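You operate a simulated robot arm through the tools that you are given. There is no shell and no other tool.

You are at the controls of a simulated robot arm. One attempt, no reset.

## Task
Rinse the drip tray out into the funnel and let it run empty.
Fine: slide it back over the funnel, open its tap, run the rinse tap till the tray is clear, close the rinse tap, close the tray tap once it is empty.

Only the result counts: the job must be done as asked and must still hold three seconds after the hand-in. Knocking over, shifting, dropping, spilling or breaking anything else fails it.

## Robot
A 7-joint arm with a three-finger gripper, fixed in place. Base frame: the origin is at the foot of the arm, x ahead of it, y to its left, z up. Readings come in m, rad, newtons and seconds.
Its first joint turns from -2.897 to 2.897 rad. Payload 2.69 kg.
Tool frame: the origin (TCP) lies between the finger pads and is the grasp point; the fingertips stand 0.03 m ahead of it; z points along the fingers, y is the line along which they close. The gripper opens to 0.128 m. The gripper's body begins 0.117 m behind the TCP.
Orientation is told as [roll, pitch, yaw] about the base's x, y, z axes, in that order, counted from this pose: with the fingers straight down and closing along the base's y, the tool's x points along the base's -x, its y along +y and its z along -z.

## Interface
- The arm moves only by the tool play_rows. Its argument "series" is text: rows parted by semicolons, each of 6 numbers parted by spaces: the shift along the base's x, y, z in units of 100 mm (1.0 is 100 mm), then the turn, a rotation vector about the base's x, y, z in units of 90 degrees (1.0 is 90 degrees). In form: dx dy dz rx ry rz; .... A call has 1 to 20 rows; each row is the pose to reach, as a shift and turn from the pose commanded when the call began. "fingers" is the finger opening in m, from 0 to 0.128, set as the call begins (left out, the last holds). A call with a number of a shift or a turn outside -1 to 1 is refused whole. Rows are played at 5 a second. More than 0.05 m and 0.15 rad between two rows, or a gripper value outside its range, and nothing of the call is played. Where a pose cannot be reached the arm comes as near as it can. A force on the tool above 40 N (or 10 N above the force at the start of the call, whichever is more), or a blocked arm, ends the call early, and 0.2 s more pass. Each finger halts on what it meets, pressing with about 21 N; the grip force reading is that of the motor and also rises with nothing between the fingers. The clock runs only during rows and for 0.2 s after the last one: add rows that repeat a pose to give the fingers time. It gives the time, the measured TCP pose, the force on the tool (base axes), the opening and the grip force at its end, in the units of the frame above (readings bear some noise), with the torque about the TCP (base axes, N m) and any sound that the robot's microphone picked up.
- Cameras (640 x 400 px; columns grow to the right, rows downward): "scene" is fixed at [0.2219, 0.6495, 1.6608]; the picture's right is [-0.58, -0.81, 0.00], its down [-0.54, 0.39, -0.74] and it looks along [0.60, -0.43, -0.67] (base axes); focal length 339 px, centre (320, 200). "wrist" rides on the gripper at [0.058, 0.054, -0.131] in the tool frame; the picture's right is [-0.68, 0.74, 0.00], its down [-0.62, -0.57, -0.55] and it looks along [-0.40, -0.37, 0.84] (tool axes); focal length 234 px, centre (320, 200). There is no depth. A picture from a camera that has moved, and an enlarged one, comes with that camera's place and axes in the base frame and with its lens.
- camera(camera): a new picture of that camera. The clock stands still meanwhile.
- move_column(by): slides the trunk up (or, below 0, down) by that many m; the arm rides with it, the base frame stays. It gives what a move gives, with no picture.
- zoom(camera, box): a new picture of the part [left, top, right, bottom] of that camera's present view, enlarged. The clock stands still meanwhile.
- close_job(): hands the job in; it is judged then, once.

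Nothing tells you positions but the pictures and the camera data. Unless the task says otherwise, let go and move clear before handing in.

The tools are called after "Call:" as name(argument=value, ...) on one line, values as JSON. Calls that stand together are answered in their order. play_rows: Moves the arm, as the interface text tells. Its arguments: {"type":"object","properties":{"series":{"type":"string"},"fingers":{"type":"number"}},"required":["series"]} The other tools are called the same way: move_column (by) slides the trunk up or down; camera (camera) takes a picture; zoom (camera, box) takes an enlarged picture of a part of a camera's view; close_job () hands the job in.

At the start:

```text
time: 0.0
tcp_pos: [0.6851, 0.3455, 1.2726]
ee_rot: [0.001, 0.001, 0.001]
ft_force: [-0.9, 0.1, 0.2]
moment: [0.01, 0.03, -0.02]
grip_width: 0.1279
grip_force: 0.1
trunk travel left (down, up): [-0.15, 0.2]
```

scene: 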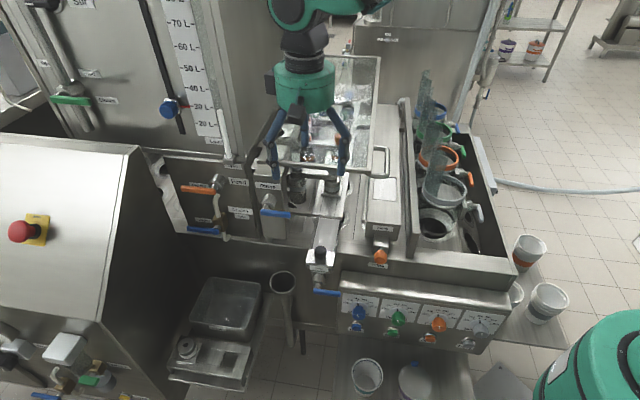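
wrist: 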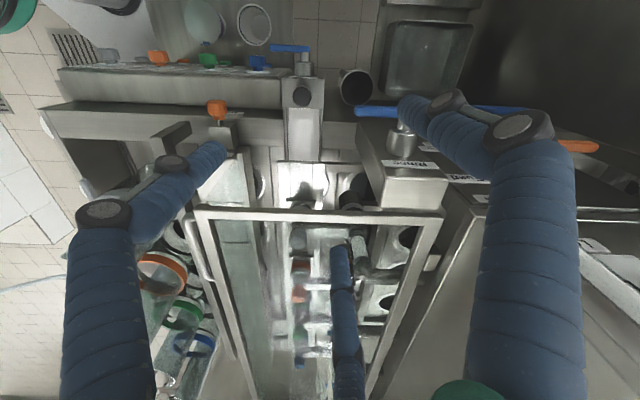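

I see a machine with a drip tray (a metal channel with a blue tap at its end), a funnel to the left of it, and several other taps. I'll zoom in to read the labels and locate things first.

Call:
zoom(camera="scene", box=[240, 130, 420, 250])

Call:
zoom(camera="scene", box=[250, 220, 410, 330])

Call:
zoom(camera="scene", box=[150, 150, 310, 260])

Call:
zoom(camera="wrist", box=[240, 30, 480, 200])

Call:
zoom(camera="wrist", box=[200, 140, 460, 340])

```text
3.33 times, centred on (330, 190) of scene
camera zoom: at [0.2219, 0.6495, 1.6608], right [-0.58, -0.81, 0.0], down [-0.54, 0.39, -0.74], along [0.6, -0.43, -0.67], focal length 1131 px, centre (287, 233)
```

zoom: 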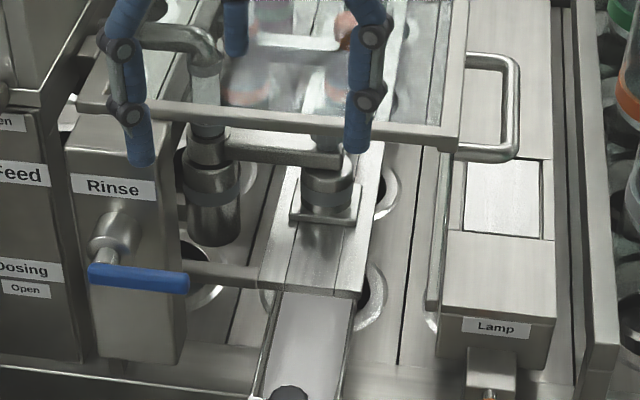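

```text
3.64 times, centred on (330, 275) of scene
camera zoom: at [0.2219, 0.6495, 1.6608], right [-0.58, -0.81, 0.0], down [-0.54, 0.39, -0.74], along [0.6, -0.43, -0.67], focal length 1234 px, centre (284, -73)
```

zoom: 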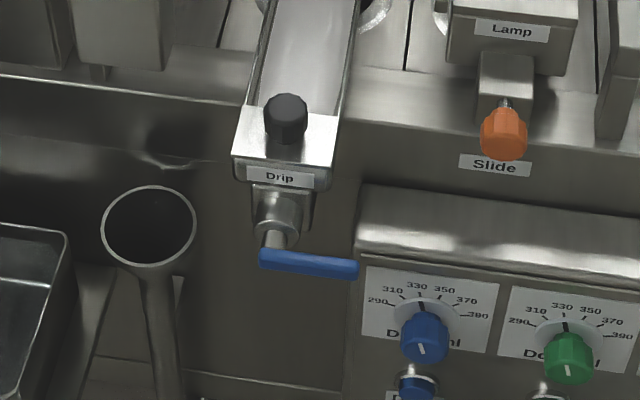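

```text
3.64 times, centred on (230, 205) of scene
camera zoom: at [0.2219, 0.6495, 1.6608], right [-0.58, -0.81, 0.0], down [-0.54, 0.39, -0.74], along [0.6, -0.43, -0.67], focal length 1234 px, centre (647, 182)
```

zoom: 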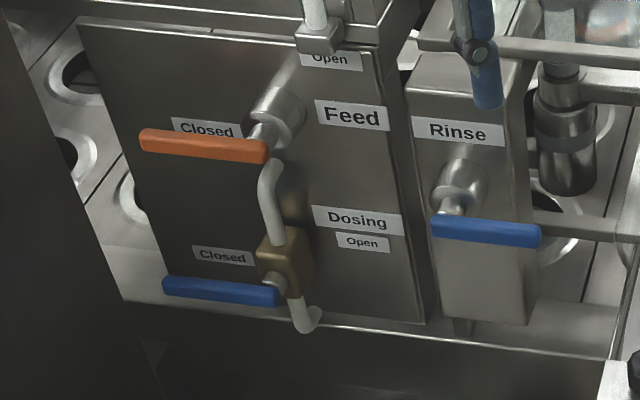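

```text
2.35 times, centred on (360, 115) of wrist
camera zoom: at [0.6256, 0.3984, 1.4047], right [0.68, 0.74, 0.0], down [0.62, -0.57, 0.55], along [0.4, -0.37, -0.84], focal length 551 px, centre (226, 400)
```

zoom: 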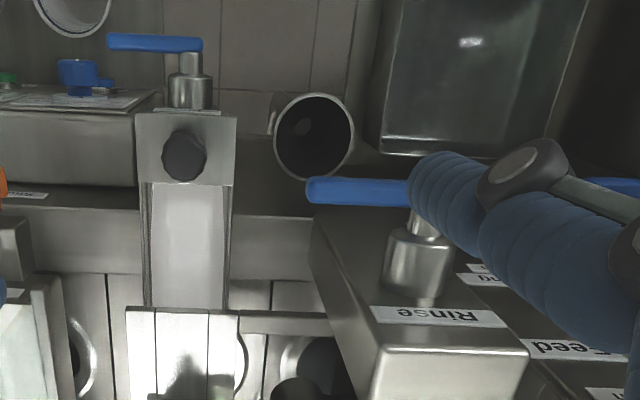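

```text
2.00 times, centred on (330, 240) of wrist
camera zoom: at [0.6256, 0.3984, 1.4047], right [0.68, 0.74, 0.0], down [0.62, -0.57, 0.55], along [0.4, -0.37, -0.84], focal length 468 px, centre (300, 120)
```

zoom: 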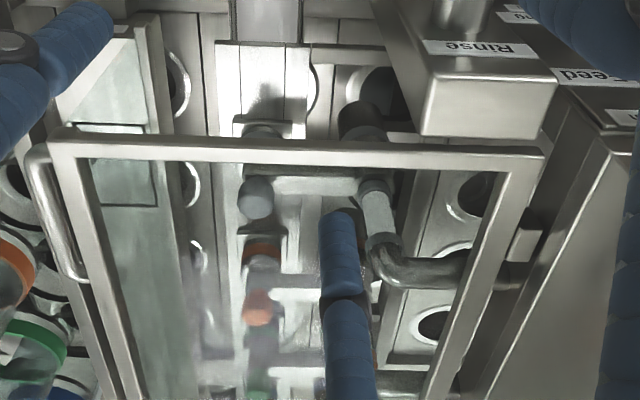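

The black knob at the tray's end triangulates to about (0.653, 0.337, 1.004) and the funnel rim to about (0.732, 0.411, 0.847). The tray is therefore offset sideways from the funnel; I'll look closer at how it is guided.

Call:
zoom(camera="scene", box=[255, 180, 365, 250])

Call:
zoom(camera="scene", box=[280, 235, 370, 300])

Call:
zoom(camera="wrist", box=[260, 40, 380, 120])

Call:
zoom(camera="wrist", box=[260, 110, 420, 210])

Call:
zoom(camera="wrist", box=[330, 60, 490, 170])

Call:
zoom(camera="scene", box=[160, 240, 320, 380])

```text
5.71 times, centred on (310, 215) of scene
camera zoom: at [0.2219, 0.6495, 1.6608], right [-0.58, -0.81, 0.0], down [-0.54, 0.39, -0.74], along [0.6, -0.43, -0.67], focal length 1939 px, centre (377, 114)
```

zoom: 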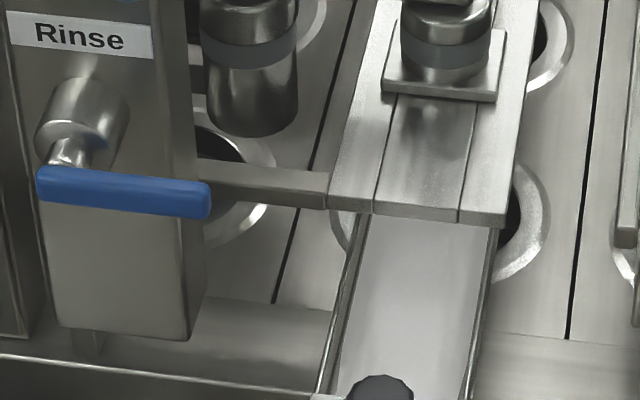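

```text
6.15 times, centred on (325, 268) of scene
camera zoom: at [0.2219, 0.6495, 1.6608], right [-0.58, -0.81, 0.0], down [-0.54, 0.39, -0.74], along [0.6, -0.43, -0.67], focal length 2088 px, centre (289, -215)
```

zoom: 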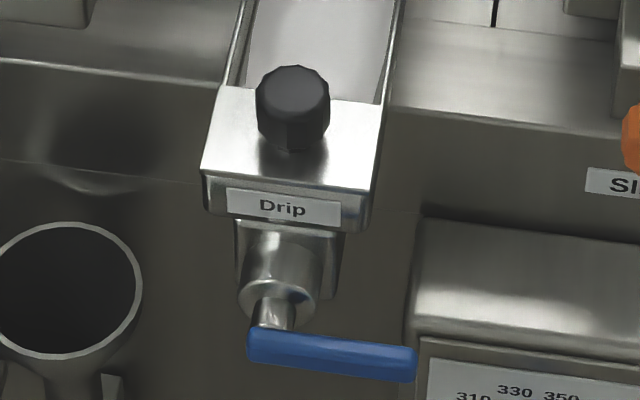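

```text
5.00 times, centred on (320, 80) of wrist
camera zoom: at [0.6256, 0.3984, 1.4047], right [0.68, 0.74, 0.0], down [0.62, -0.57, 0.55], along [0.4, -0.37, -0.84], focal length 1171 px, centre (320, 800)
```

zoom: 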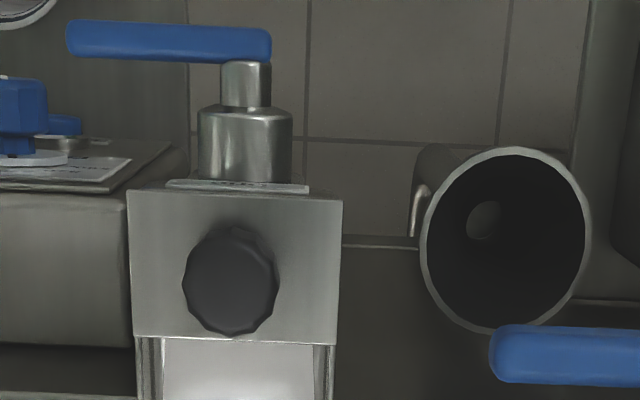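

```text
4.00 times, centred on (340, 160) of wrist
camera zoom: at [0.6256, 0.3984, 1.4047], right [0.68, 0.74, 0.0], down [0.62, -0.57, 0.55], along [0.4, -0.37, -0.84], focal length 937 px, centre (240, 360)
```

zoom: 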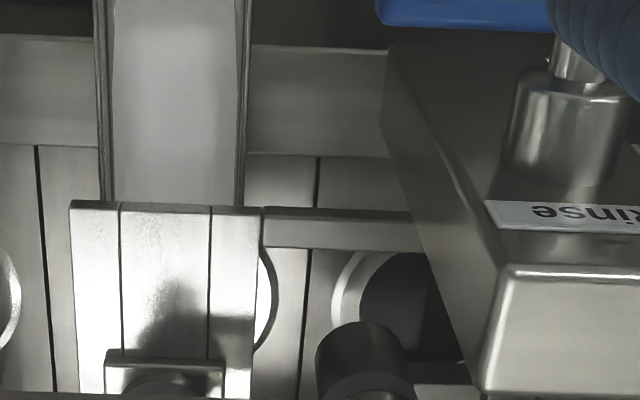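

```text
3.64 times, centred on (410, 115) of wrist
camera zoom: at [0.6256, 0.3984, 1.4047], right [0.68, 0.74, 0.0], down [0.62, -0.57, 0.55], along [0.4, -0.37, -0.84], focal length 852 px, centre (-7, 509)
```

zoom: 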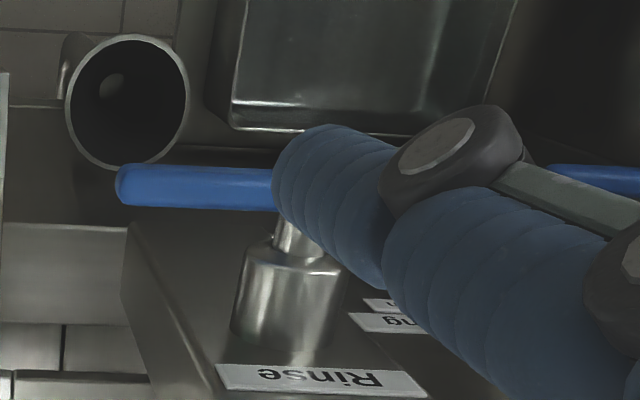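

```text
2.86 times, centred on (240, 310) of scene
camera zoom: at [0.2219, 0.6495, 1.6608], right [-0.58, -0.81, 0.0], down [-0.54, 0.39, -0.74], along [0.6, -0.43, -0.67], focal length 969 px, centre (549, -114)
```

zoom: 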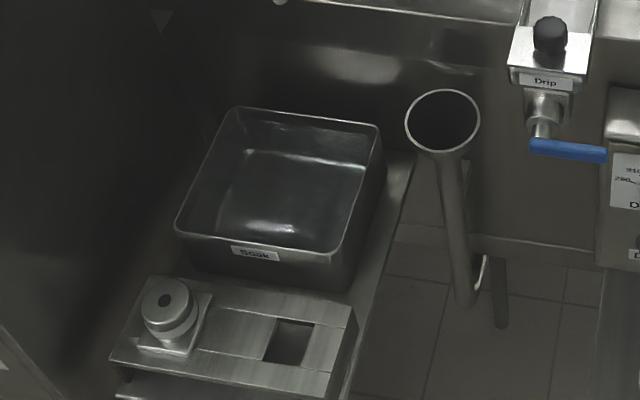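

The machine stands at about 45° to my base: width axis roughly (0.68, 0.735), depth axis roughly (0.735, -0.68). The tray has to go about 0.108 m left along the width axis, to end under the Rinse box and over the funnel. I'll back the gripper away from the machine for a better view of the guides.

Call:
play_rows(series="-0.3 0.28 0 0 0 0; -0.6 0.56 0 0 0 0; -0.9 0.84 0 0 0 0; -0.9 0.84 -0.4 0 0 0; -0.9 0.84 -0.8 0 0 0; -0.9 0.84 -0.8 0 0 0", fingers=0.02)

Call:
camera(camera="wrist")

Call:
camera(camera="scene")

```text
time: 1.4
tcp_pos: [0.5906, 0.4258, 1.1941]
ee_rot: [0.0, -0.002, -0.001]
ft_force: [1.0, 0.1, -0.8]
moment: [0.03, 0.03, -0.01]
grip_width: 0.0196
grip_force: 0.1
trunk travel left (down, up): [-0.15, 0.2]
```

```text
taken
camera wrist: at [0.5324, 0.4792, 1.3257], right [0.68, 0.74, 0.0], down [0.62, -0.57, 0.55], along [0.4, -0.37, -0.84], focal length 234 px, centre (320, 200)
```

wrist: 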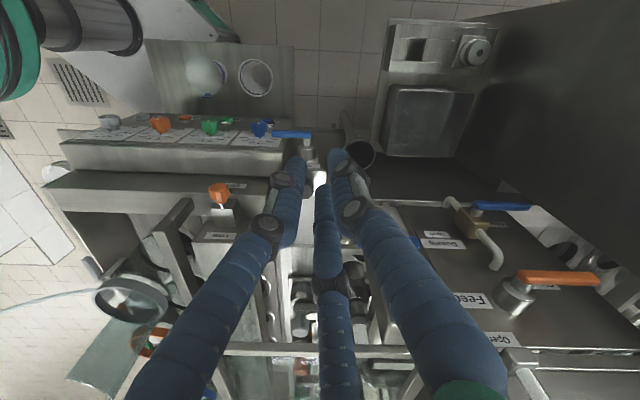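

```text
taken
```

scene: 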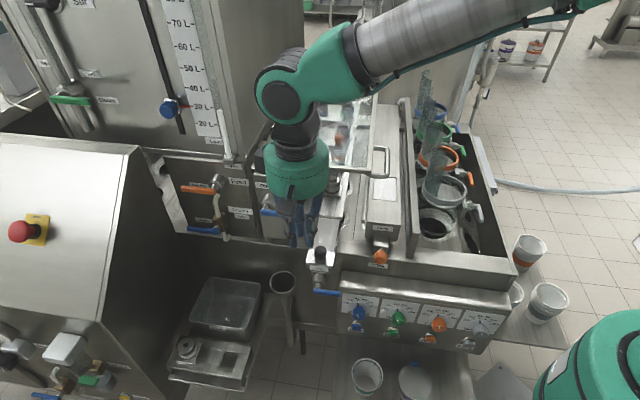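

Call:
zoom(camera="wrist", box=[220, 100, 420, 400])

Call:
zoom(camera="scene", box=[230, 100, 370, 260])

Call:
zoom(camera="wrist", box=[240, 110, 400, 210])

```text
1.33 times, centred on (320, 250) of wrist
camera zoom: at [0.5324, 0.4792, 1.3257], right [0.68, 0.74, 0.0], down [0.62, -0.57, 0.55], along [0.4, -0.37, -0.84], focal length 312 px, centre (320, 133)
```

zoom: 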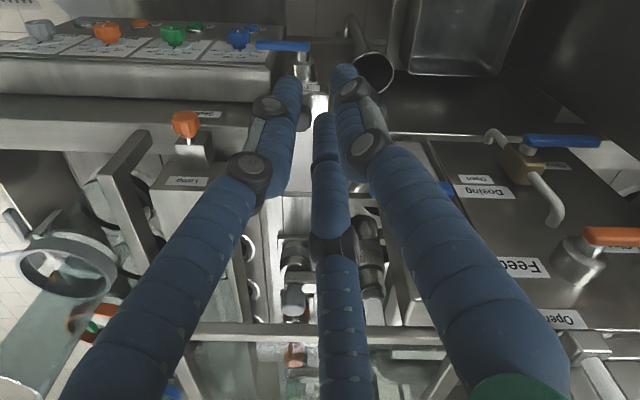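

```text
2.50 times, centred on (300, 180) of scene
camera zoom: at [0.2219, 0.6495, 1.6608], right [-0.58, -0.81, 0.0], down [-0.54, 0.39, -0.74], along [0.6, -0.43, -0.67], focal length 848 px, centre (370, 250)
```

zoom: 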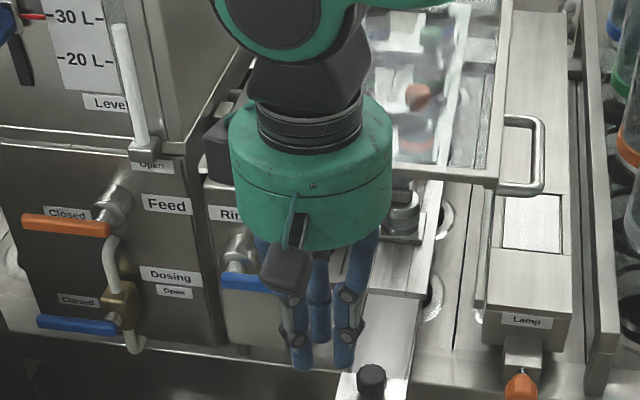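

```text
4.00 times, centred on (320, 160) of wrist
camera zoom: at [0.5324, 0.4792, 1.3257], right [0.68, 0.74, 0.0], down [0.62, -0.57, 0.55], along [0.4, -0.37, -0.84], focal length 937 px, centre (320, 360)
```

zoom: 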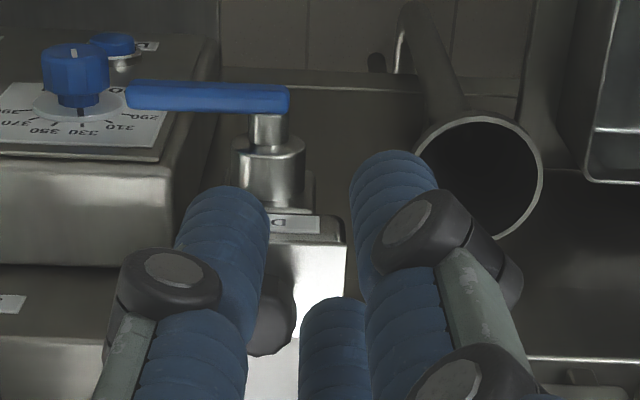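

Call:
play_rows(series="-0.2 -0.1 0 -0.06 -0.065 0; -0.4 -0.2 0 -0.12 -0.13 0; -0.6 -0.3 0 -0.18 -0.195 0; -0.8 -0.4 0 -0.24 -0.26 0; -1 -0.5 0 -0.3 -0.325 0; -1 -0.5 0 -0.34 -0.3675 0; -1 -0.5 -0.2 -0.34 -0.3675 0; -1 -0.5 -0.4 -0.34 -0.3675 0;-1 -0.5 -0.4 -0.34 -0.3675 0")

Call:
camera(camera="wrist")

Call:
camera(camera="scene")

```text
time: 3.4
tcp_pos: [0.4947, 0.3788, 1.1528]
ee_rot: [-0.596, -0.546, 0.173]
ft_force: [-0.2, -0.3, 0.0]
moment: [0.0, 0.01, 0.02]
grip_width: 0.02
grip_force: 0.0
trunk travel left (down, up): [-0.15, 0.2]
```

```text
taken
camera wrist: at [0.385, 0.4781, 1.19], right [0.68, 0.74, 0.0], down [0.15, -0.14, 0.98], along [0.72, -0.66, -0.2], focal length 234 px, centre (320, 200)
```

wrist: 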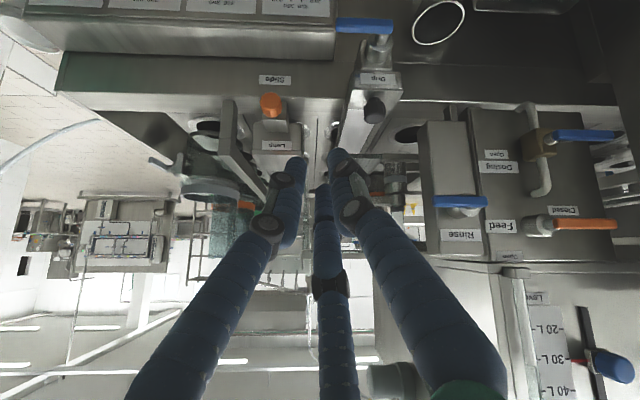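

```text
taken
```

scene: 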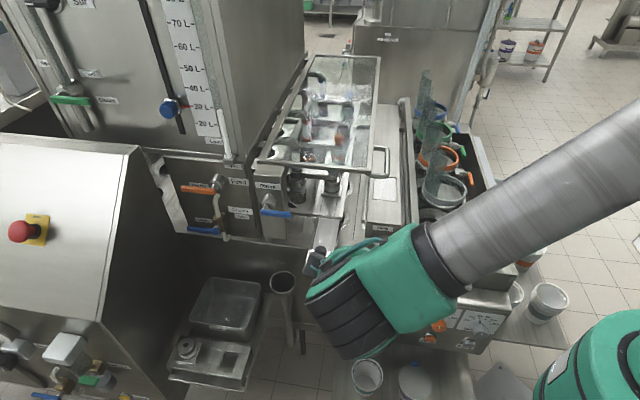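

The wrist image is upside down in this pose, but it now shows the front of the tray and the rinse box well. I'll zoom in on the tray.

Call:
zoom(camera="wrist", box=[320, 0, 480, 110])

Call:
zoom(camera="wrist", box=[320, 90, 500, 260])

Call:
zoom(camera="scene", box=[250, 60, 410, 220])

```text
3.64 times, centred on (400, 55) of wrist
camera zoom: at [0.385, 0.4781, 1.19], right [0.68, 0.74, 0.0], down [0.15, -0.14, 0.98], along [0.72, -0.66, -0.2], focal length 852 px, centre (29, 727)
```

zoom: 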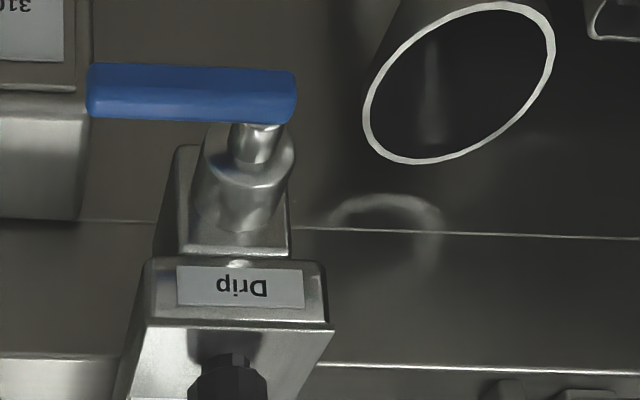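

```text
2.35 times, centred on (410, 175) of wrist
camera zoom: at [0.385, 0.4781, 1.19], right [0.68, 0.74, 0.0], down [0.15, -0.14, 0.98], along [0.72, -0.66, -0.2], focal length 551 px, centre (108, 259)
```

zoom: 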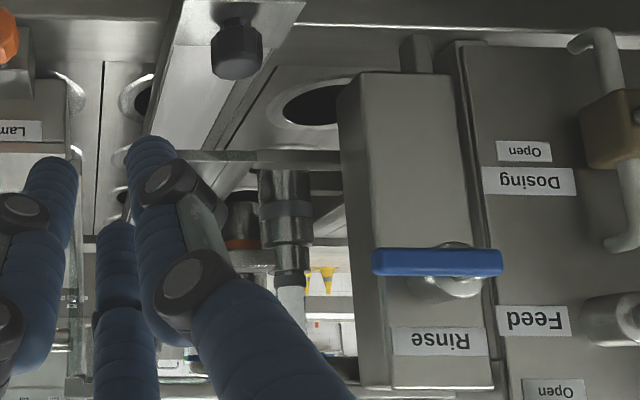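

```text
2.50 times, centred on (330, 140) of scene
camera zoom: at [0.2219, 0.6495, 1.6608], right [-0.58, -0.81, 0.0], down [-0.54, 0.39, -0.74], along [0.6, -0.43, -0.67], focal length 848 px, centre (295, 350)
```

zoom: 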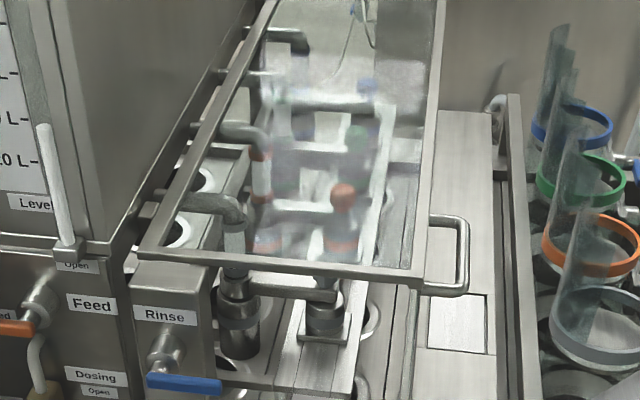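

Call:
play_rows(series="0.3 0.33 0 0 0 0; 0.6 0.66 0 0 0 0; 0.9 0.98 0 0 0 0; 0.9 0.98 0 0 0 0")

Call:
play_rows(series="0.3 0.33 -0.2 0 0 0; 0.6 0.66 -0.4 0 0 0; 0.9 0.98 -0.6 0 0 0; 0.9 0.98 -1.0 0 0 0; 0.9 0.98 -1.0 0 0 0")

Call:
camera(camera="wrist")

Call:
camera(camera="scene")

```text
time: 4.4
tcp_pos: [0.583, 0.4772, 1.154]
ee_rot: [-0.598, -0.547, 0.172]
ft_force: [0.2, 1.0, -0.1]
moment: [-0.05, -0.04, -0.03]
grip_width: 0.0199
grip_force: 0.2
trunk travel left (down, up): [-0.15, 0.2]
```

```text
time: 5.6
tcp_pos: [0.6736, 0.5727, 1.0541]
ee_rot: [-0.599, -0.548, 0.173]
ft_force: [-0.1, -0.1, 0.8]
moment: [-0.05, 0.01, -0.01]
grip_width: 0.02
grip_force: 0.1
trunk travel left (down, up): [-0.15, 0.2]
```

```text
taken
camera wrist: at [0.5631, 0.6723, 1.0907], right [0.68, 0.74, 0.0], down [0.15, -0.13, 0.98], along [0.72, -0.66, -0.2], focal length 234 px, centre (320, 200)
```

wrist: 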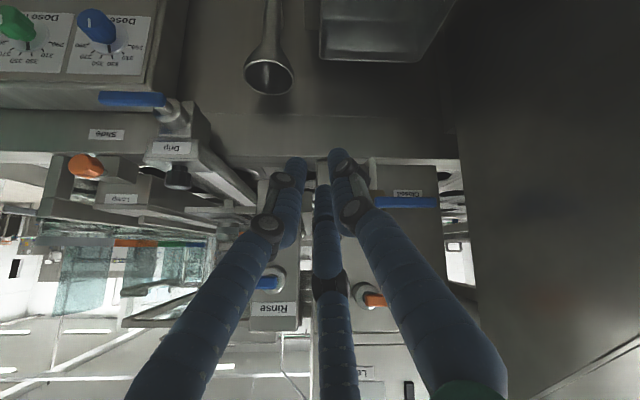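

```text
taken
```

scene: 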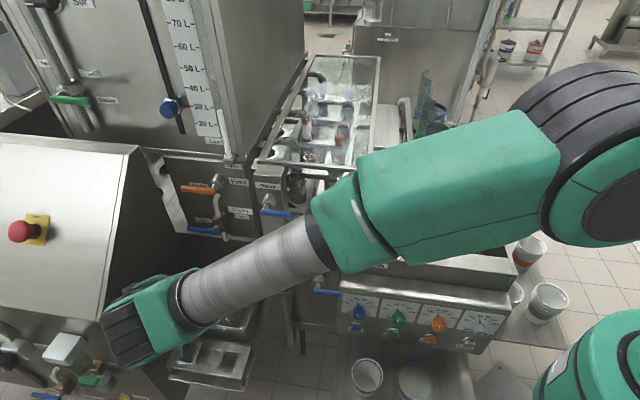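

Call:
zoom(camera="wrist", box=[90, 80, 300, 240])

Call:
zoom(camera="wrist", box=[140, 80, 240, 200])

Call:
zoom(camera="wrist", box=[180, 0, 340, 120])

Call:
zoom(camera="wrist", box=[200, 130, 300, 240])

```text
2.50 times, centred on (195, 160) of wrist
camera zoom: at [0.5631, 0.6723, 1.0907], right [0.68, 0.74, 0.0], down [0.15, -0.13, 0.98], along [0.72, -0.66, -0.2], focal length 585 px, centre (632, 300)
```

zoom: 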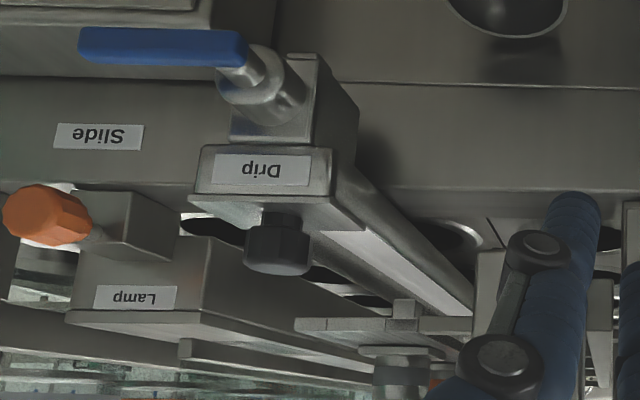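

```text
3.33 times, centred on (190, 140) of wrist
camera zoom: at [0.5631, 0.6723, 1.0907], right [0.68, 0.74, 0.0], down [0.15, -0.13, 0.98], along [0.72, -0.66, -0.2], focal length 781 px, centre (753, 400)
```

zoom: 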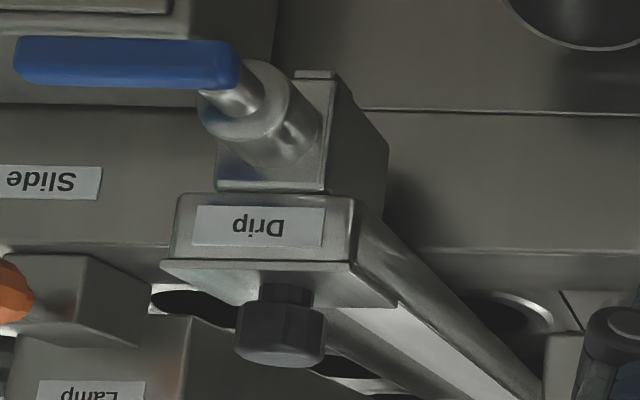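

```text
3.33 times, centred on (260, 60) of wrist
camera zoom: at [0.5631, 0.6723, 1.0907], right [0.68, 0.74, 0.0], down [0.15, -0.13, 0.98], along [0.72, -0.66, -0.2], focal length 781 px, centre (520, 667)
```

zoom: 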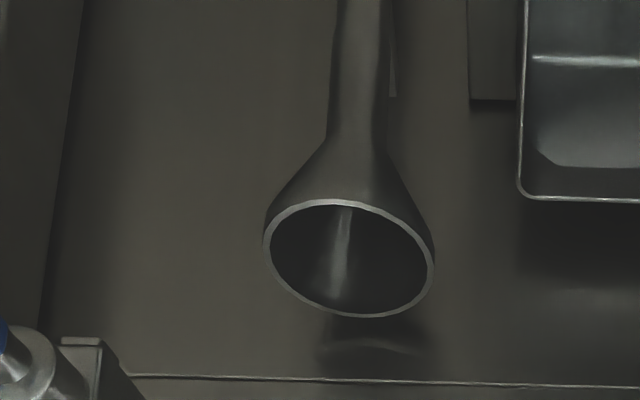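

```text
3.64 times, centred on (250, 185) of wrist
camera zoom: at [0.5631, 0.6723, 1.0907], right [0.68, 0.74, 0.0], down [0.15, -0.13, 0.98], along [0.72, -0.66, -0.2], focal length 852 px, centre (574, 254)
```

zoom: 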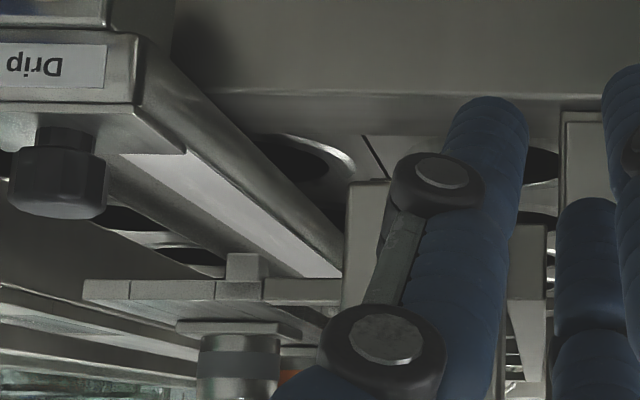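

Call:
play_rows(series="0 0 -0.1 0 0 0.08; 0 0 -0.2 0 0 0.16; 0 0 -0.3 0 0 0.23; 0 0 -0.5 0 0 0.23; 0 0 -0.5 0 0 0.23")

Call:
play_rows(series="0 0 0 -0.03 -0.07 0; 0 0 0 -0.06 -0.14 0; 0 0 0 -0.09 -0.21 0; 0 0 -0.2 -0.09 -0.21 0; 0 0 -0.2 -0.09 -0.21 0")

Call:
camera(camera="wrist")

Call:
camera(camera="scene")

```text
time: 6.8
tcp_pos: [0.6719, 0.5752, 1.0026]
ee_rot: [-0.599, -0.546, 0.535]
ft_force: [0.1, -0.3, -0.7]
moment: [-0.06, -0.02, -0.03]
grip_width: 0.0199
grip_force: 0.1
trunk travel left (down, up): [-0.15, 0.2]
```

```text
time: 8.0
tcp_pos: [0.676, 0.578, 0.9816]
ee_rot: [-0.986, -0.726, 0.767]
ft_force: [-0.6, -0.3, 0.4]
moment: [-0.04, -0.02, 0.0]
grip_width: 0.02
grip_force: 0.1
trunk travel left (down, up): [-0.15, 0.2]
```

```text
taken
camera wrist: at [0.5339, 0.6328, 0.9641], right [0.38, 0.93, -0.01], down [-0.14, 0.07, 0.99], along [0.92, -0.37, 0.15], focal length 234 px, centre (320, 200)
```

wrist: 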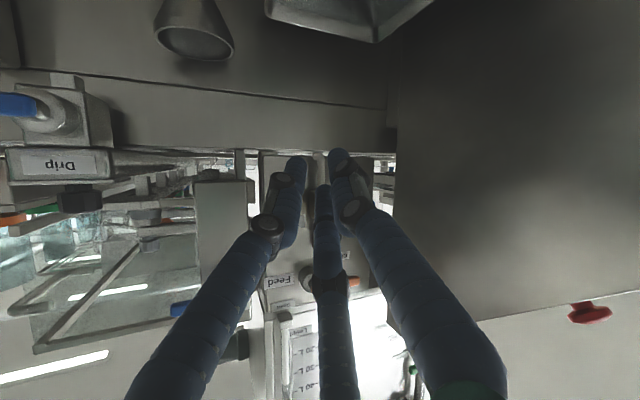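

```text
taken
```

scene: 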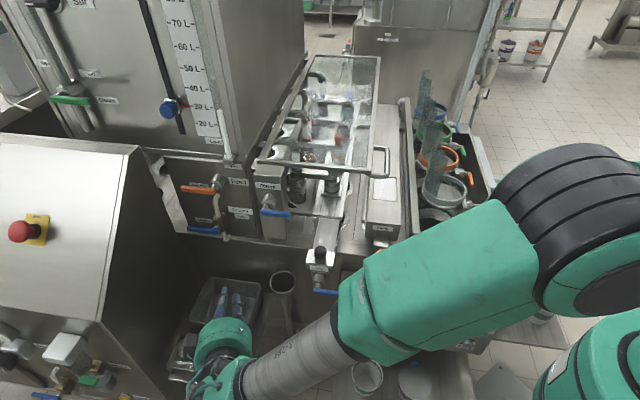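

Call:
zoom(camera="wrist", box=[0, 60, 120, 230])

Call:
zoom(camera="wrist", box=[90, 130, 290, 260])

Call:
zoom(camera="wrist", box=[100, 0, 300, 130])

Call:
zoom(camera="scene", box=[180, 140, 360, 340])

```text
2.35 times, centred on (60, 145) of wrist
camera zoom: at [0.5339, 0.6328, 0.9641], right [0.38, 0.93, -0.01], down [-0.14, 0.07, 0.99], along [0.92, -0.37, 0.15], focal length 551 px, centre (932, 329)
```

zoom: 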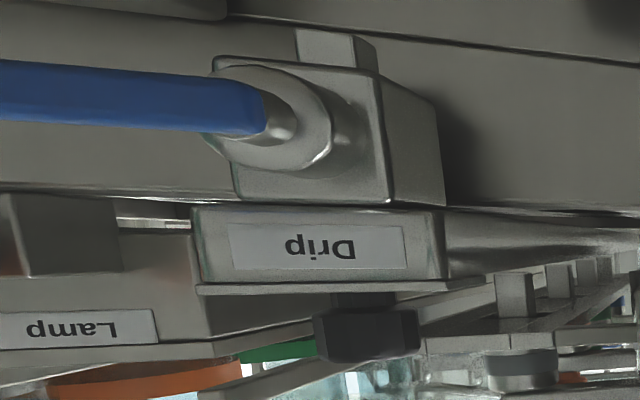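

```text
3.08 times, centred on (190, 195) of wrist
camera zoom: at [0.5339, 0.6328, 0.9641], right [0.38, 0.93, -0.01], down [-0.14, 0.07, 0.99], along [0.92, -0.37, 0.15], focal length 720 px, centre (720, 215)
```

zoom: 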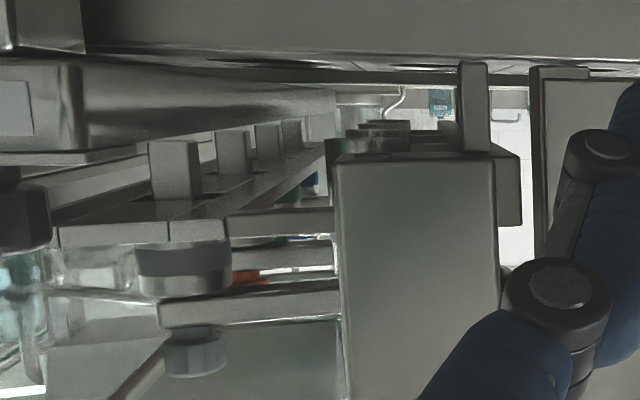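

```text
3.08 times, centred on (200, 65) of wrist
camera zoom: at [0.5339, 0.6328, 0.9641], right [0.38, 0.93, -0.01], down [-0.14, 0.07, 0.99], along [0.92, -0.37, 0.15], focal length 720 px, centre (689, 615)
```

zoom: 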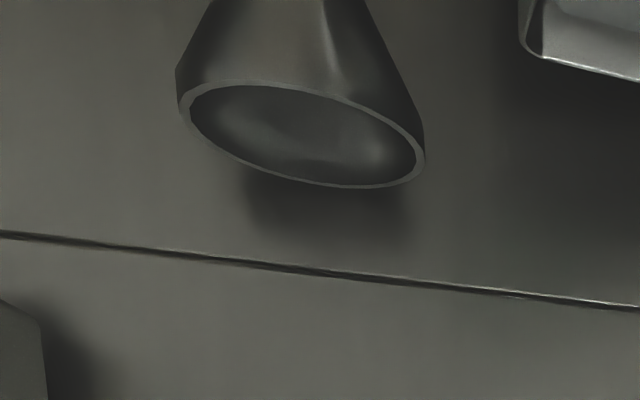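

```text
2.00 times, centred on (270, 240) of scene
camera zoom: at [0.2219, 0.6495, 1.6608], right [-0.58, -0.81, 0.0], down [-0.54, 0.39, -0.74], along [0.6, -0.43, -0.67], focal length 678 px, centre (420, 120)
```

zoom: 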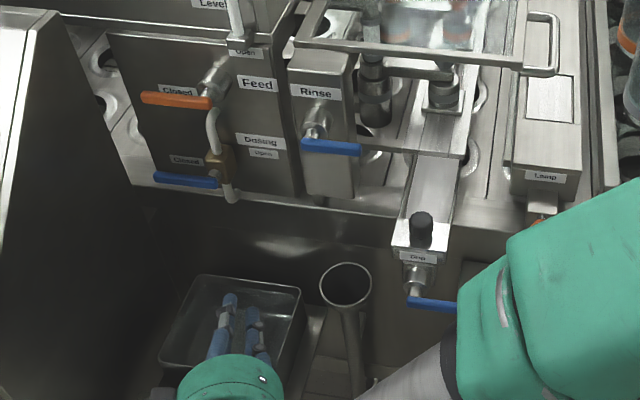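

Call:
zoom(camera="wrist", box=[90, 140, 210, 215])

Call:
zoom(camera="wrist", box=[190, 140, 270, 200])

Call:
zoom(camera="scene", box=[290, 170, 350, 220])

Call:
zoom(camera="scene", box=[255, 195, 315, 245])

```text
5.33 times, centred on (150, 178) of wrist
camera zoom: at [0.5339, 0.6328, 0.9641], right [0.38, 0.93, -0.01], down [-0.14, 0.07, 0.99], along [0.92, -0.37, 0.15], focal length 1249 px, centre (1227, 320)
```

zoom: 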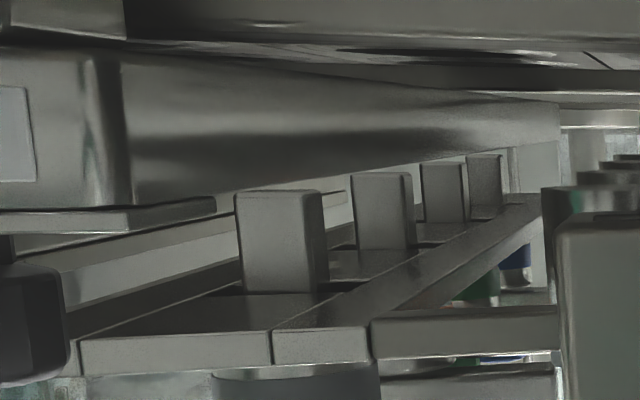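

```text
6.67 times, centred on (230, 170) of wrist
camera zoom: at [0.5339, 0.6328, 0.9641], right [0.38, 0.93, -0.01], down [-0.14, 0.07, 0.99], along [0.92, -0.37, 0.15], focal length 1561 px, centre (920, 400)
```

zoom: 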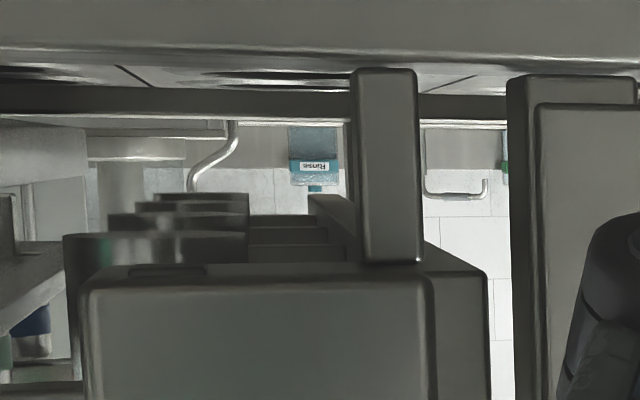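

```text
8.00 times, centred on (320, 195) of scene
camera zoom: at [0.2219, 0.6495, 1.6608], right [-0.58, -0.81, 0.0], down [-0.54, 0.39, -0.74], along [0.6, -0.43, -0.67], focal length 2714 px, centre (320, 240)
```

zoom: 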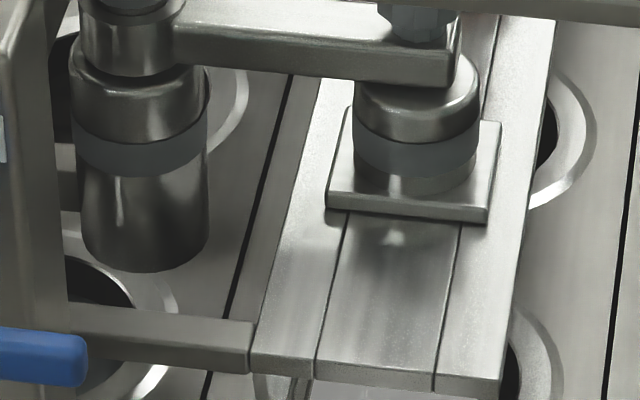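

```text
8.00 times, centred on (285, 220) of scene
camera zoom: at [0.2219, 0.6495, 1.6608], right [-0.58, -0.81, 0.0], down [-0.54, 0.39, -0.74], along [0.6, -0.43, -0.67], focal length 2714 px, centre (600, 40)
```

zoom: 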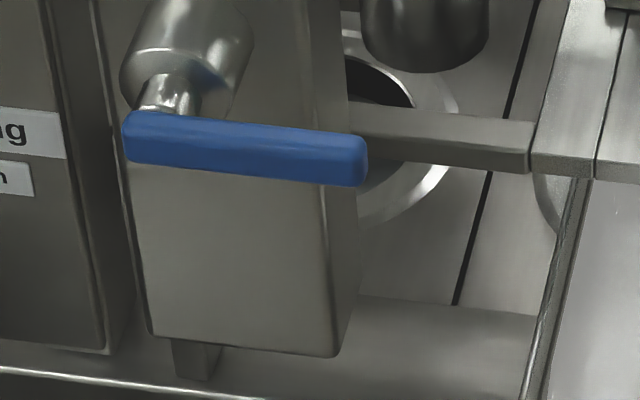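

The tray passes under the rinse box and over the funnel if it slides left, with the rinse box's foot as a stop. I'll take the tray by its black knob with the tool tilted 45° from the front, so the hand stays clear of the Rinse handle; now I reorient for that.

Call:
play_rows(series="0 0 0.3 0.03 0.07 0; 0 0 0.6 0.06 0.14 0; 0 0 0.9 0.09 0.21 0; 0 0 1.0 0.09 0.21 0")

Call:
play_rows(series="-0.25 -0.3 0 0 0 -0.08; -0.5 -0.6 0.1 0 0 -0.16; -0.76 -0.88 0.3 0 0 -0.23; -0.76 -0.88 0.3 0 0 -0.23")

Call:
play_rows(series="0 -0.2 0 0.041 -0.038 -0.056; 0 -0.4 0 0.082 -0.0755 -0.1116; 0 -0.6 0 0.1232 -0.1133 -0.1674; 0 -0.8 0 0.1642 -0.1511 -0.2231; 0 -0.9 0 0.2053 -0.1888 -0.279; 0 -0.9 0 0.2463 -0.2266 -0.3347; 0 -0.9 0 0.2463 -0.2266 -0.3347", fingers=0.06)

Call:
camera(camera="wrist")

Call:
camera(camera="scene")

```text
time: 9.0
tcp_pos: [0.6735, 0.5773, 1.0827]
ee_rot: [-0.597, -0.546, 0.532]
ft_force: [0.4, -0.4, -0.6]
moment: [0.0, 0.02, 0.01]
grip_width: 0.0199
grip_force: 0.1
trunk travel left (down, up): [-0.15, 0.2]
```

```text
time: 10.0
tcp_pos: [0.5992, 0.491, 1.1122]
ee_rot: [-0.598, -0.547, 0.171]
ft_force: [-0.4, -0.2, -0.5]
moment: [0.02, -0.01, 0.02]
grip_width: 0.0202
grip_force: 0.0
trunk travel left (down, up): [-0.15, 0.2]
```

```text
time: 11.6
tcp_pos: [0.5988, 0.3994, 1.1133]
ee_rot: [0.0, -0.786, -0.743]
ft_force: [-0.2, 0.4, -0.3]
moment: [-0.01, 0.01, -0.01]
grip_width: 0.0604
grip_force: 0.0
trunk travel left (down, up): [-0.15, 0.2]
```

```text
taken
camera wrist: at [0.5362, 0.5278, 1.1651], right [0.85, 0.22, 0.48], down [-0.35, -0.45, 0.82], along [0.39, -0.87, -0.31], focal length 234 px, centre (320, 200)
```

wrist: 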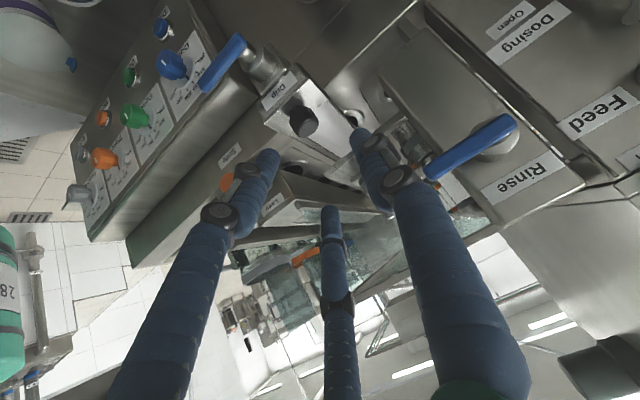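

```text
taken
```

scene: 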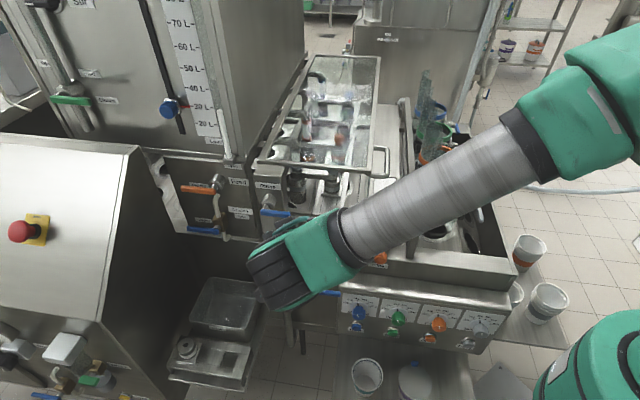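

Call:
zoom(camera="wrist", box=[220, 50, 380, 200])

```text
2.67 times, centred on (300, 125) of wrist
camera zoom: at [0.5362, 0.5278, 1.1651], right [0.85, 0.22, 0.48], down [-0.35, -0.45, 0.82], along [0.39, -0.87, -0.31], focal length 624 px, centre (373, 400)
```

zoom: 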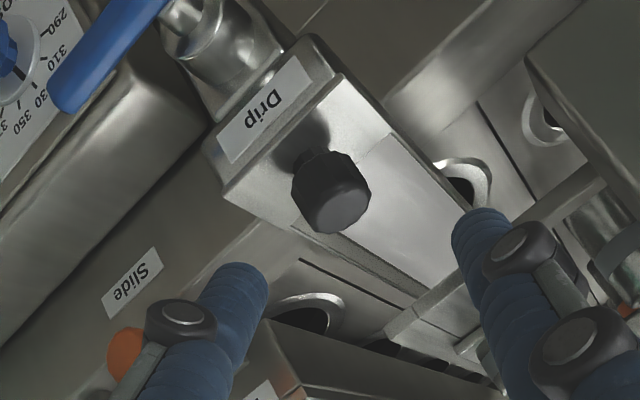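

Call:
play_rows(series="0.1 -0.15 -0.3 0 0 0; 0.204 -0.309 -0.58 0 0 0; 0.334 -0.429 -0.757 0 0 0; 0.464 -0.548 -0.933 0 0 0; 0.464 -0.548 -0.933 0 0 0")

Call:
zoom(camera="wrist", box=[200, 50, 440, 250])

Call:
zoom(camera="scene", box=[240, 180, 400, 320])

```text
time: 12.7
tcp_pos: [0.6422, 0.3508, 1.0243]
ee_rot: [0.011, -0.783, -0.747]
ft_force: [-13.5, 16.6, 8.4]
moment: [0.52, 0.7, -0.5]
grip_width: 0.0683
grip_force: 5.4
trunk travel left (down, up): [-0.15, 0.2]
stopped in row 5: the force on the tool passed its limit at 46 N (the readings are from after the stop); the commanded pose is now the measured one
```

```text
2.00 times, centred on (320, 150) of wrist
camera zoom: at [0.5789, 0.4787, 1.0781], right [0.85, 0.22, 0.48], down [-0.35, -0.46, 0.82], along [0.4, -0.86, -0.31], focal length 468 px, centre (320, 300)
```

zoom: 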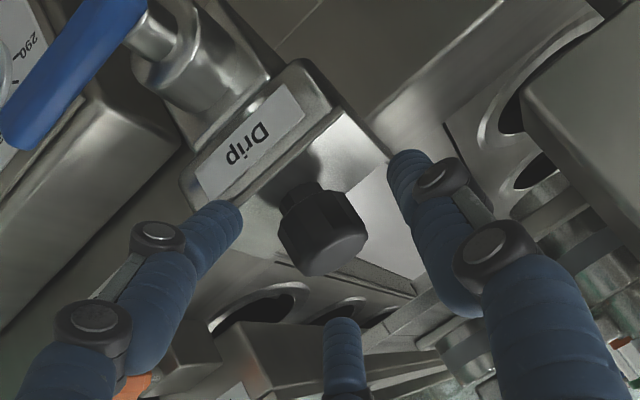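

```text
2.86 times, centred on (320, 250) of scene
camera zoom: at [0.2219, 0.6495, 1.6608], right [-0.58, -0.81, 0.0], down [-0.54, 0.39, -0.74], along [0.6, -0.43, -0.67], focal length 969 px, centre (320, 57)
```

zoom: 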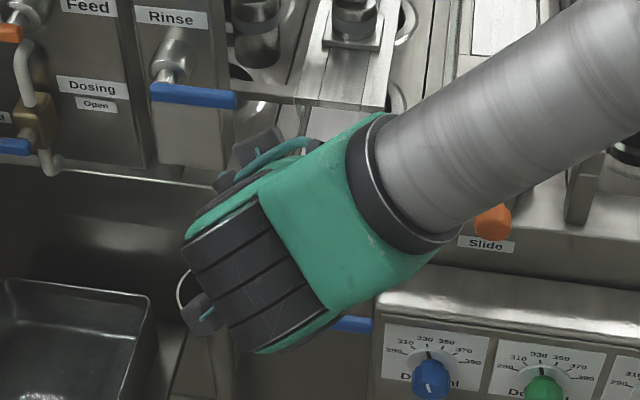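

Contact came from the hand's lower finger on the tray's front edge: the hand is really a three-jaw one. I'll back off and check nothing shifted, then push the tray sideways with closed fingers instead.

Call:
play_rows(series="-0.156 0.144 0.212 0 0 0; -0.312 0.287 0.424 0 0 0; -0.5 0.46 0.7 0 0 0; -0.5 0.46 0.7 0 0 0")

Call:
play_rows(series="0 0 0 0 0 0; 0 0 0 0 0 0; 0 0 0 0 0 0", fingers=0)

Call:
zoom(camera="wrist", box=[200, 30, 440, 230])

Call:
camera(camera="wrist")

```text
time: 13.7
tcp_pos: [0.5925, 0.3939, 1.0901]
ee_rot: [0.005, -0.783, -0.746]
ft_force: [0.0, -0.9, -0.6]
moment: [-0.01, 0.0, 0.02]
grip_width: 0.0602
grip_force: 0.1
trunk travel left (down, up): [-0.15, 0.2]
```

```text
time: 14.5
tcp_pos: [0.5934, 0.3936, 1.0905]
ee_rot: [0.006, -0.785, -0.745]
ft_force: [0.5, 0.7, -0.9]
moment: [-0.01, 0.03, -0.02]
grip_width: 0.0019
grip_force: 20.6
trunk travel left (down, up): [-0.15, 0.2]
```

```text
2.00 times, centred on (320, 130) of wrist
camera zoom: at [0.5301, 0.5228, 1.1433], right [0.85, 0.22, 0.48], down [-0.35, -0.45, 0.82], along [0.4, -0.86, -0.31], focal length 468 px, centre (320, 340)
```

zoom: 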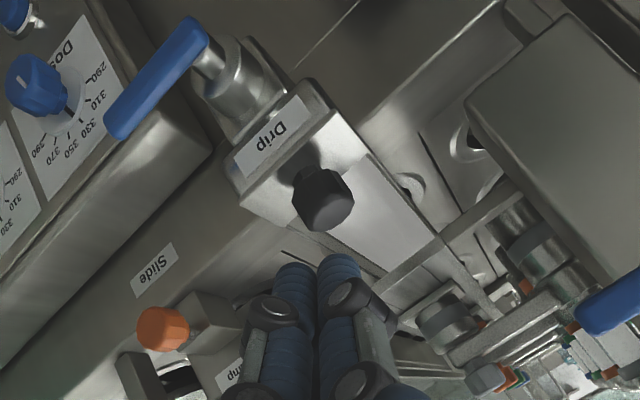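

```text
taken
camera wrist: at [0.5301, 0.5228, 1.1433], right [0.85, 0.22, 0.48], down [-0.35, -0.45, 0.82], along [0.4, -0.86, -0.31], focal length 234 px, centre (320, 200)
```

wrist: 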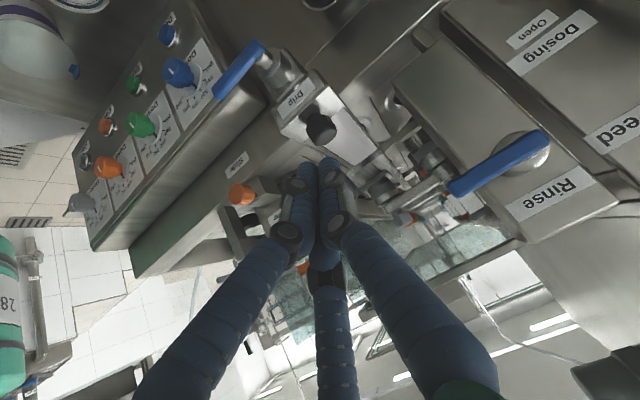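

Call:
play_rows(series="-0.19 -0.38 0 0 0 0; -0.378 -0.754 -0.2 0 0 0; -0.378 -0.754 -0.4 0 0 0; -0.378 -0.754 -0.4 0 0 0")

Call:
zoom(camera="wrist", box=[220, 50, 420, 220])

Call:
zoom(camera="scene", box=[240, 180, 400, 320])

```text
time: 15.5
tcp_pos: [0.5585, 0.32, 1.0519]
ee_rot: [0.004, -0.784, -0.744]
ft_force: [0.7, 1.7, -0.5]
moment: [-0.06, 0.0, -0.07]
grip_width: 0.0021
grip_force: 21.3
trunk travel left (down, up): [-0.15, 0.2]
```

```text
2.35 times, centred on (320, 135) of wrist
camera zoom: at [0.4949, 0.4474, 1.1053], right [0.85, 0.22, 0.48], down [-0.35, -0.45, 0.82], along [0.4, -0.86, -0.31], focal length 551 px, centre (320, 353)
```

zoom: 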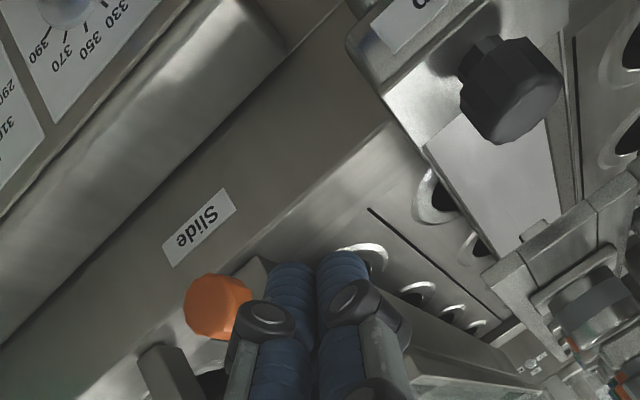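

```text
2.86 times, centred on (320, 250) of scene
camera zoom: at [0.2219, 0.6495, 1.6608], right [-0.58, -0.81, 0.0], down [-0.54, 0.39, -0.74], along [0.6, -0.43, -0.67], focal length 969 px, centre (320, 57)
```

zoom: 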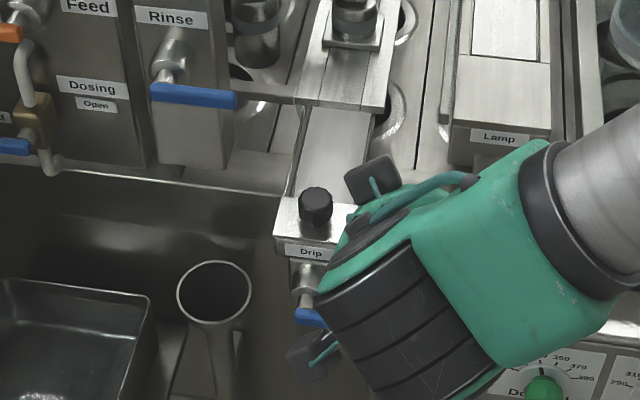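

Call:
play_rows(series="0.13 -0.14 -0.3 0 0 0; 0.258 -0.282 -0.589 0 0 0; 0.258 -0.282 -0.589 0 0 0")

Call:
zoom(camera="wrist", box=[220, 50, 420, 220])

```text
time: 16.3
tcp_pos: [0.5823, 0.289, 0.9936]
ee_rot: [0.004, -0.782, -0.746]
ft_force: [0.6, -0.6, 0.0]
moment: [0.03, 0.03, -0.01]
grip_width: 0.0024
grip_force: 21.2
trunk travel left (down, up): [-0.15, 0.2]
```

```text
2.35 times, centred on (320, 135) of wrist
camera zoom: at [0.5195, 0.4174, 1.0458], right [0.85, 0.22, 0.48], down [-0.35, -0.45, 0.82], along [0.4, -0.86, -0.31], focal length 551 px, centre (320, 353)
```

zoom: 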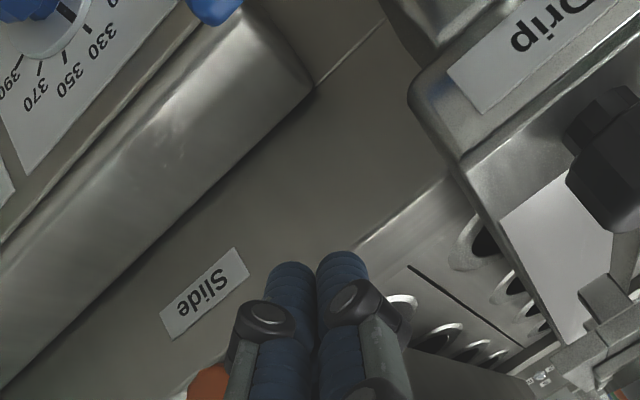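

Call:
play_rows(series="0.068 0.074 0 0 0 0; 0.135 0.147 0 0 0 0; 0.203 0.221 0 0 0 0; 0.271 0.294 0 0 0 0; 0.338 0.368 0 0 0 0")

Call:
zoom(camera="wrist", box=[220, 50, 420, 220])

Call:
zoom(camera="scene", box=[240, 180, 400, 320])

```text
time: 17.5
tcp_pos: [0.6164, 0.3258, 0.9951]
ee_rot: [0.005, -0.784, -0.744]
ft_force: [0.2, -0.1, 0.1]
moment: [0.02, 0.01, 0.0]
grip_width: 0.0023
grip_force: 20.6
trunk travel left (down, up): [-0.15, 0.2]
```

```text
2.35 times, centred on (320, 135) of wrist
camera zoom: at [0.5521, 0.4552, 1.048], right [0.85, 0.22, 0.48], down [-0.35, -0.45, 0.82], along [0.4, -0.86, -0.31], focal length 551 px, centre (320, 353)
```

zoom: 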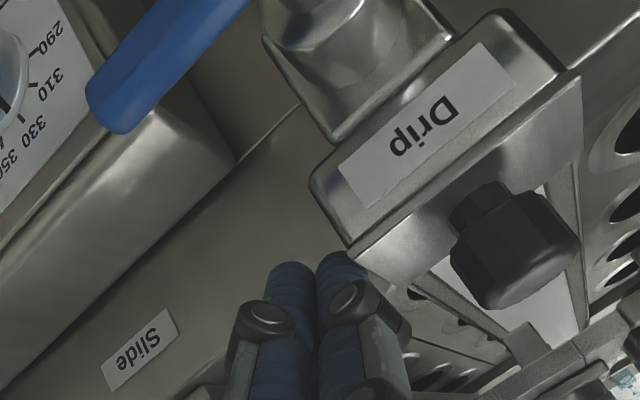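

```text
2.86 times, centred on (320, 250) of scene
camera zoom: at [0.2219, 0.6495, 1.6608], right [-0.58, -0.81, 0.0], down [-0.54, 0.39, -0.74], along [0.6, -0.43, -0.67], focal length 969 px, centre (320, 57)
```

zoom: 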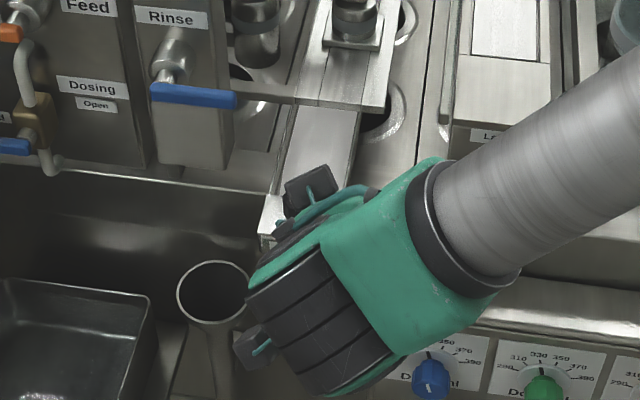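

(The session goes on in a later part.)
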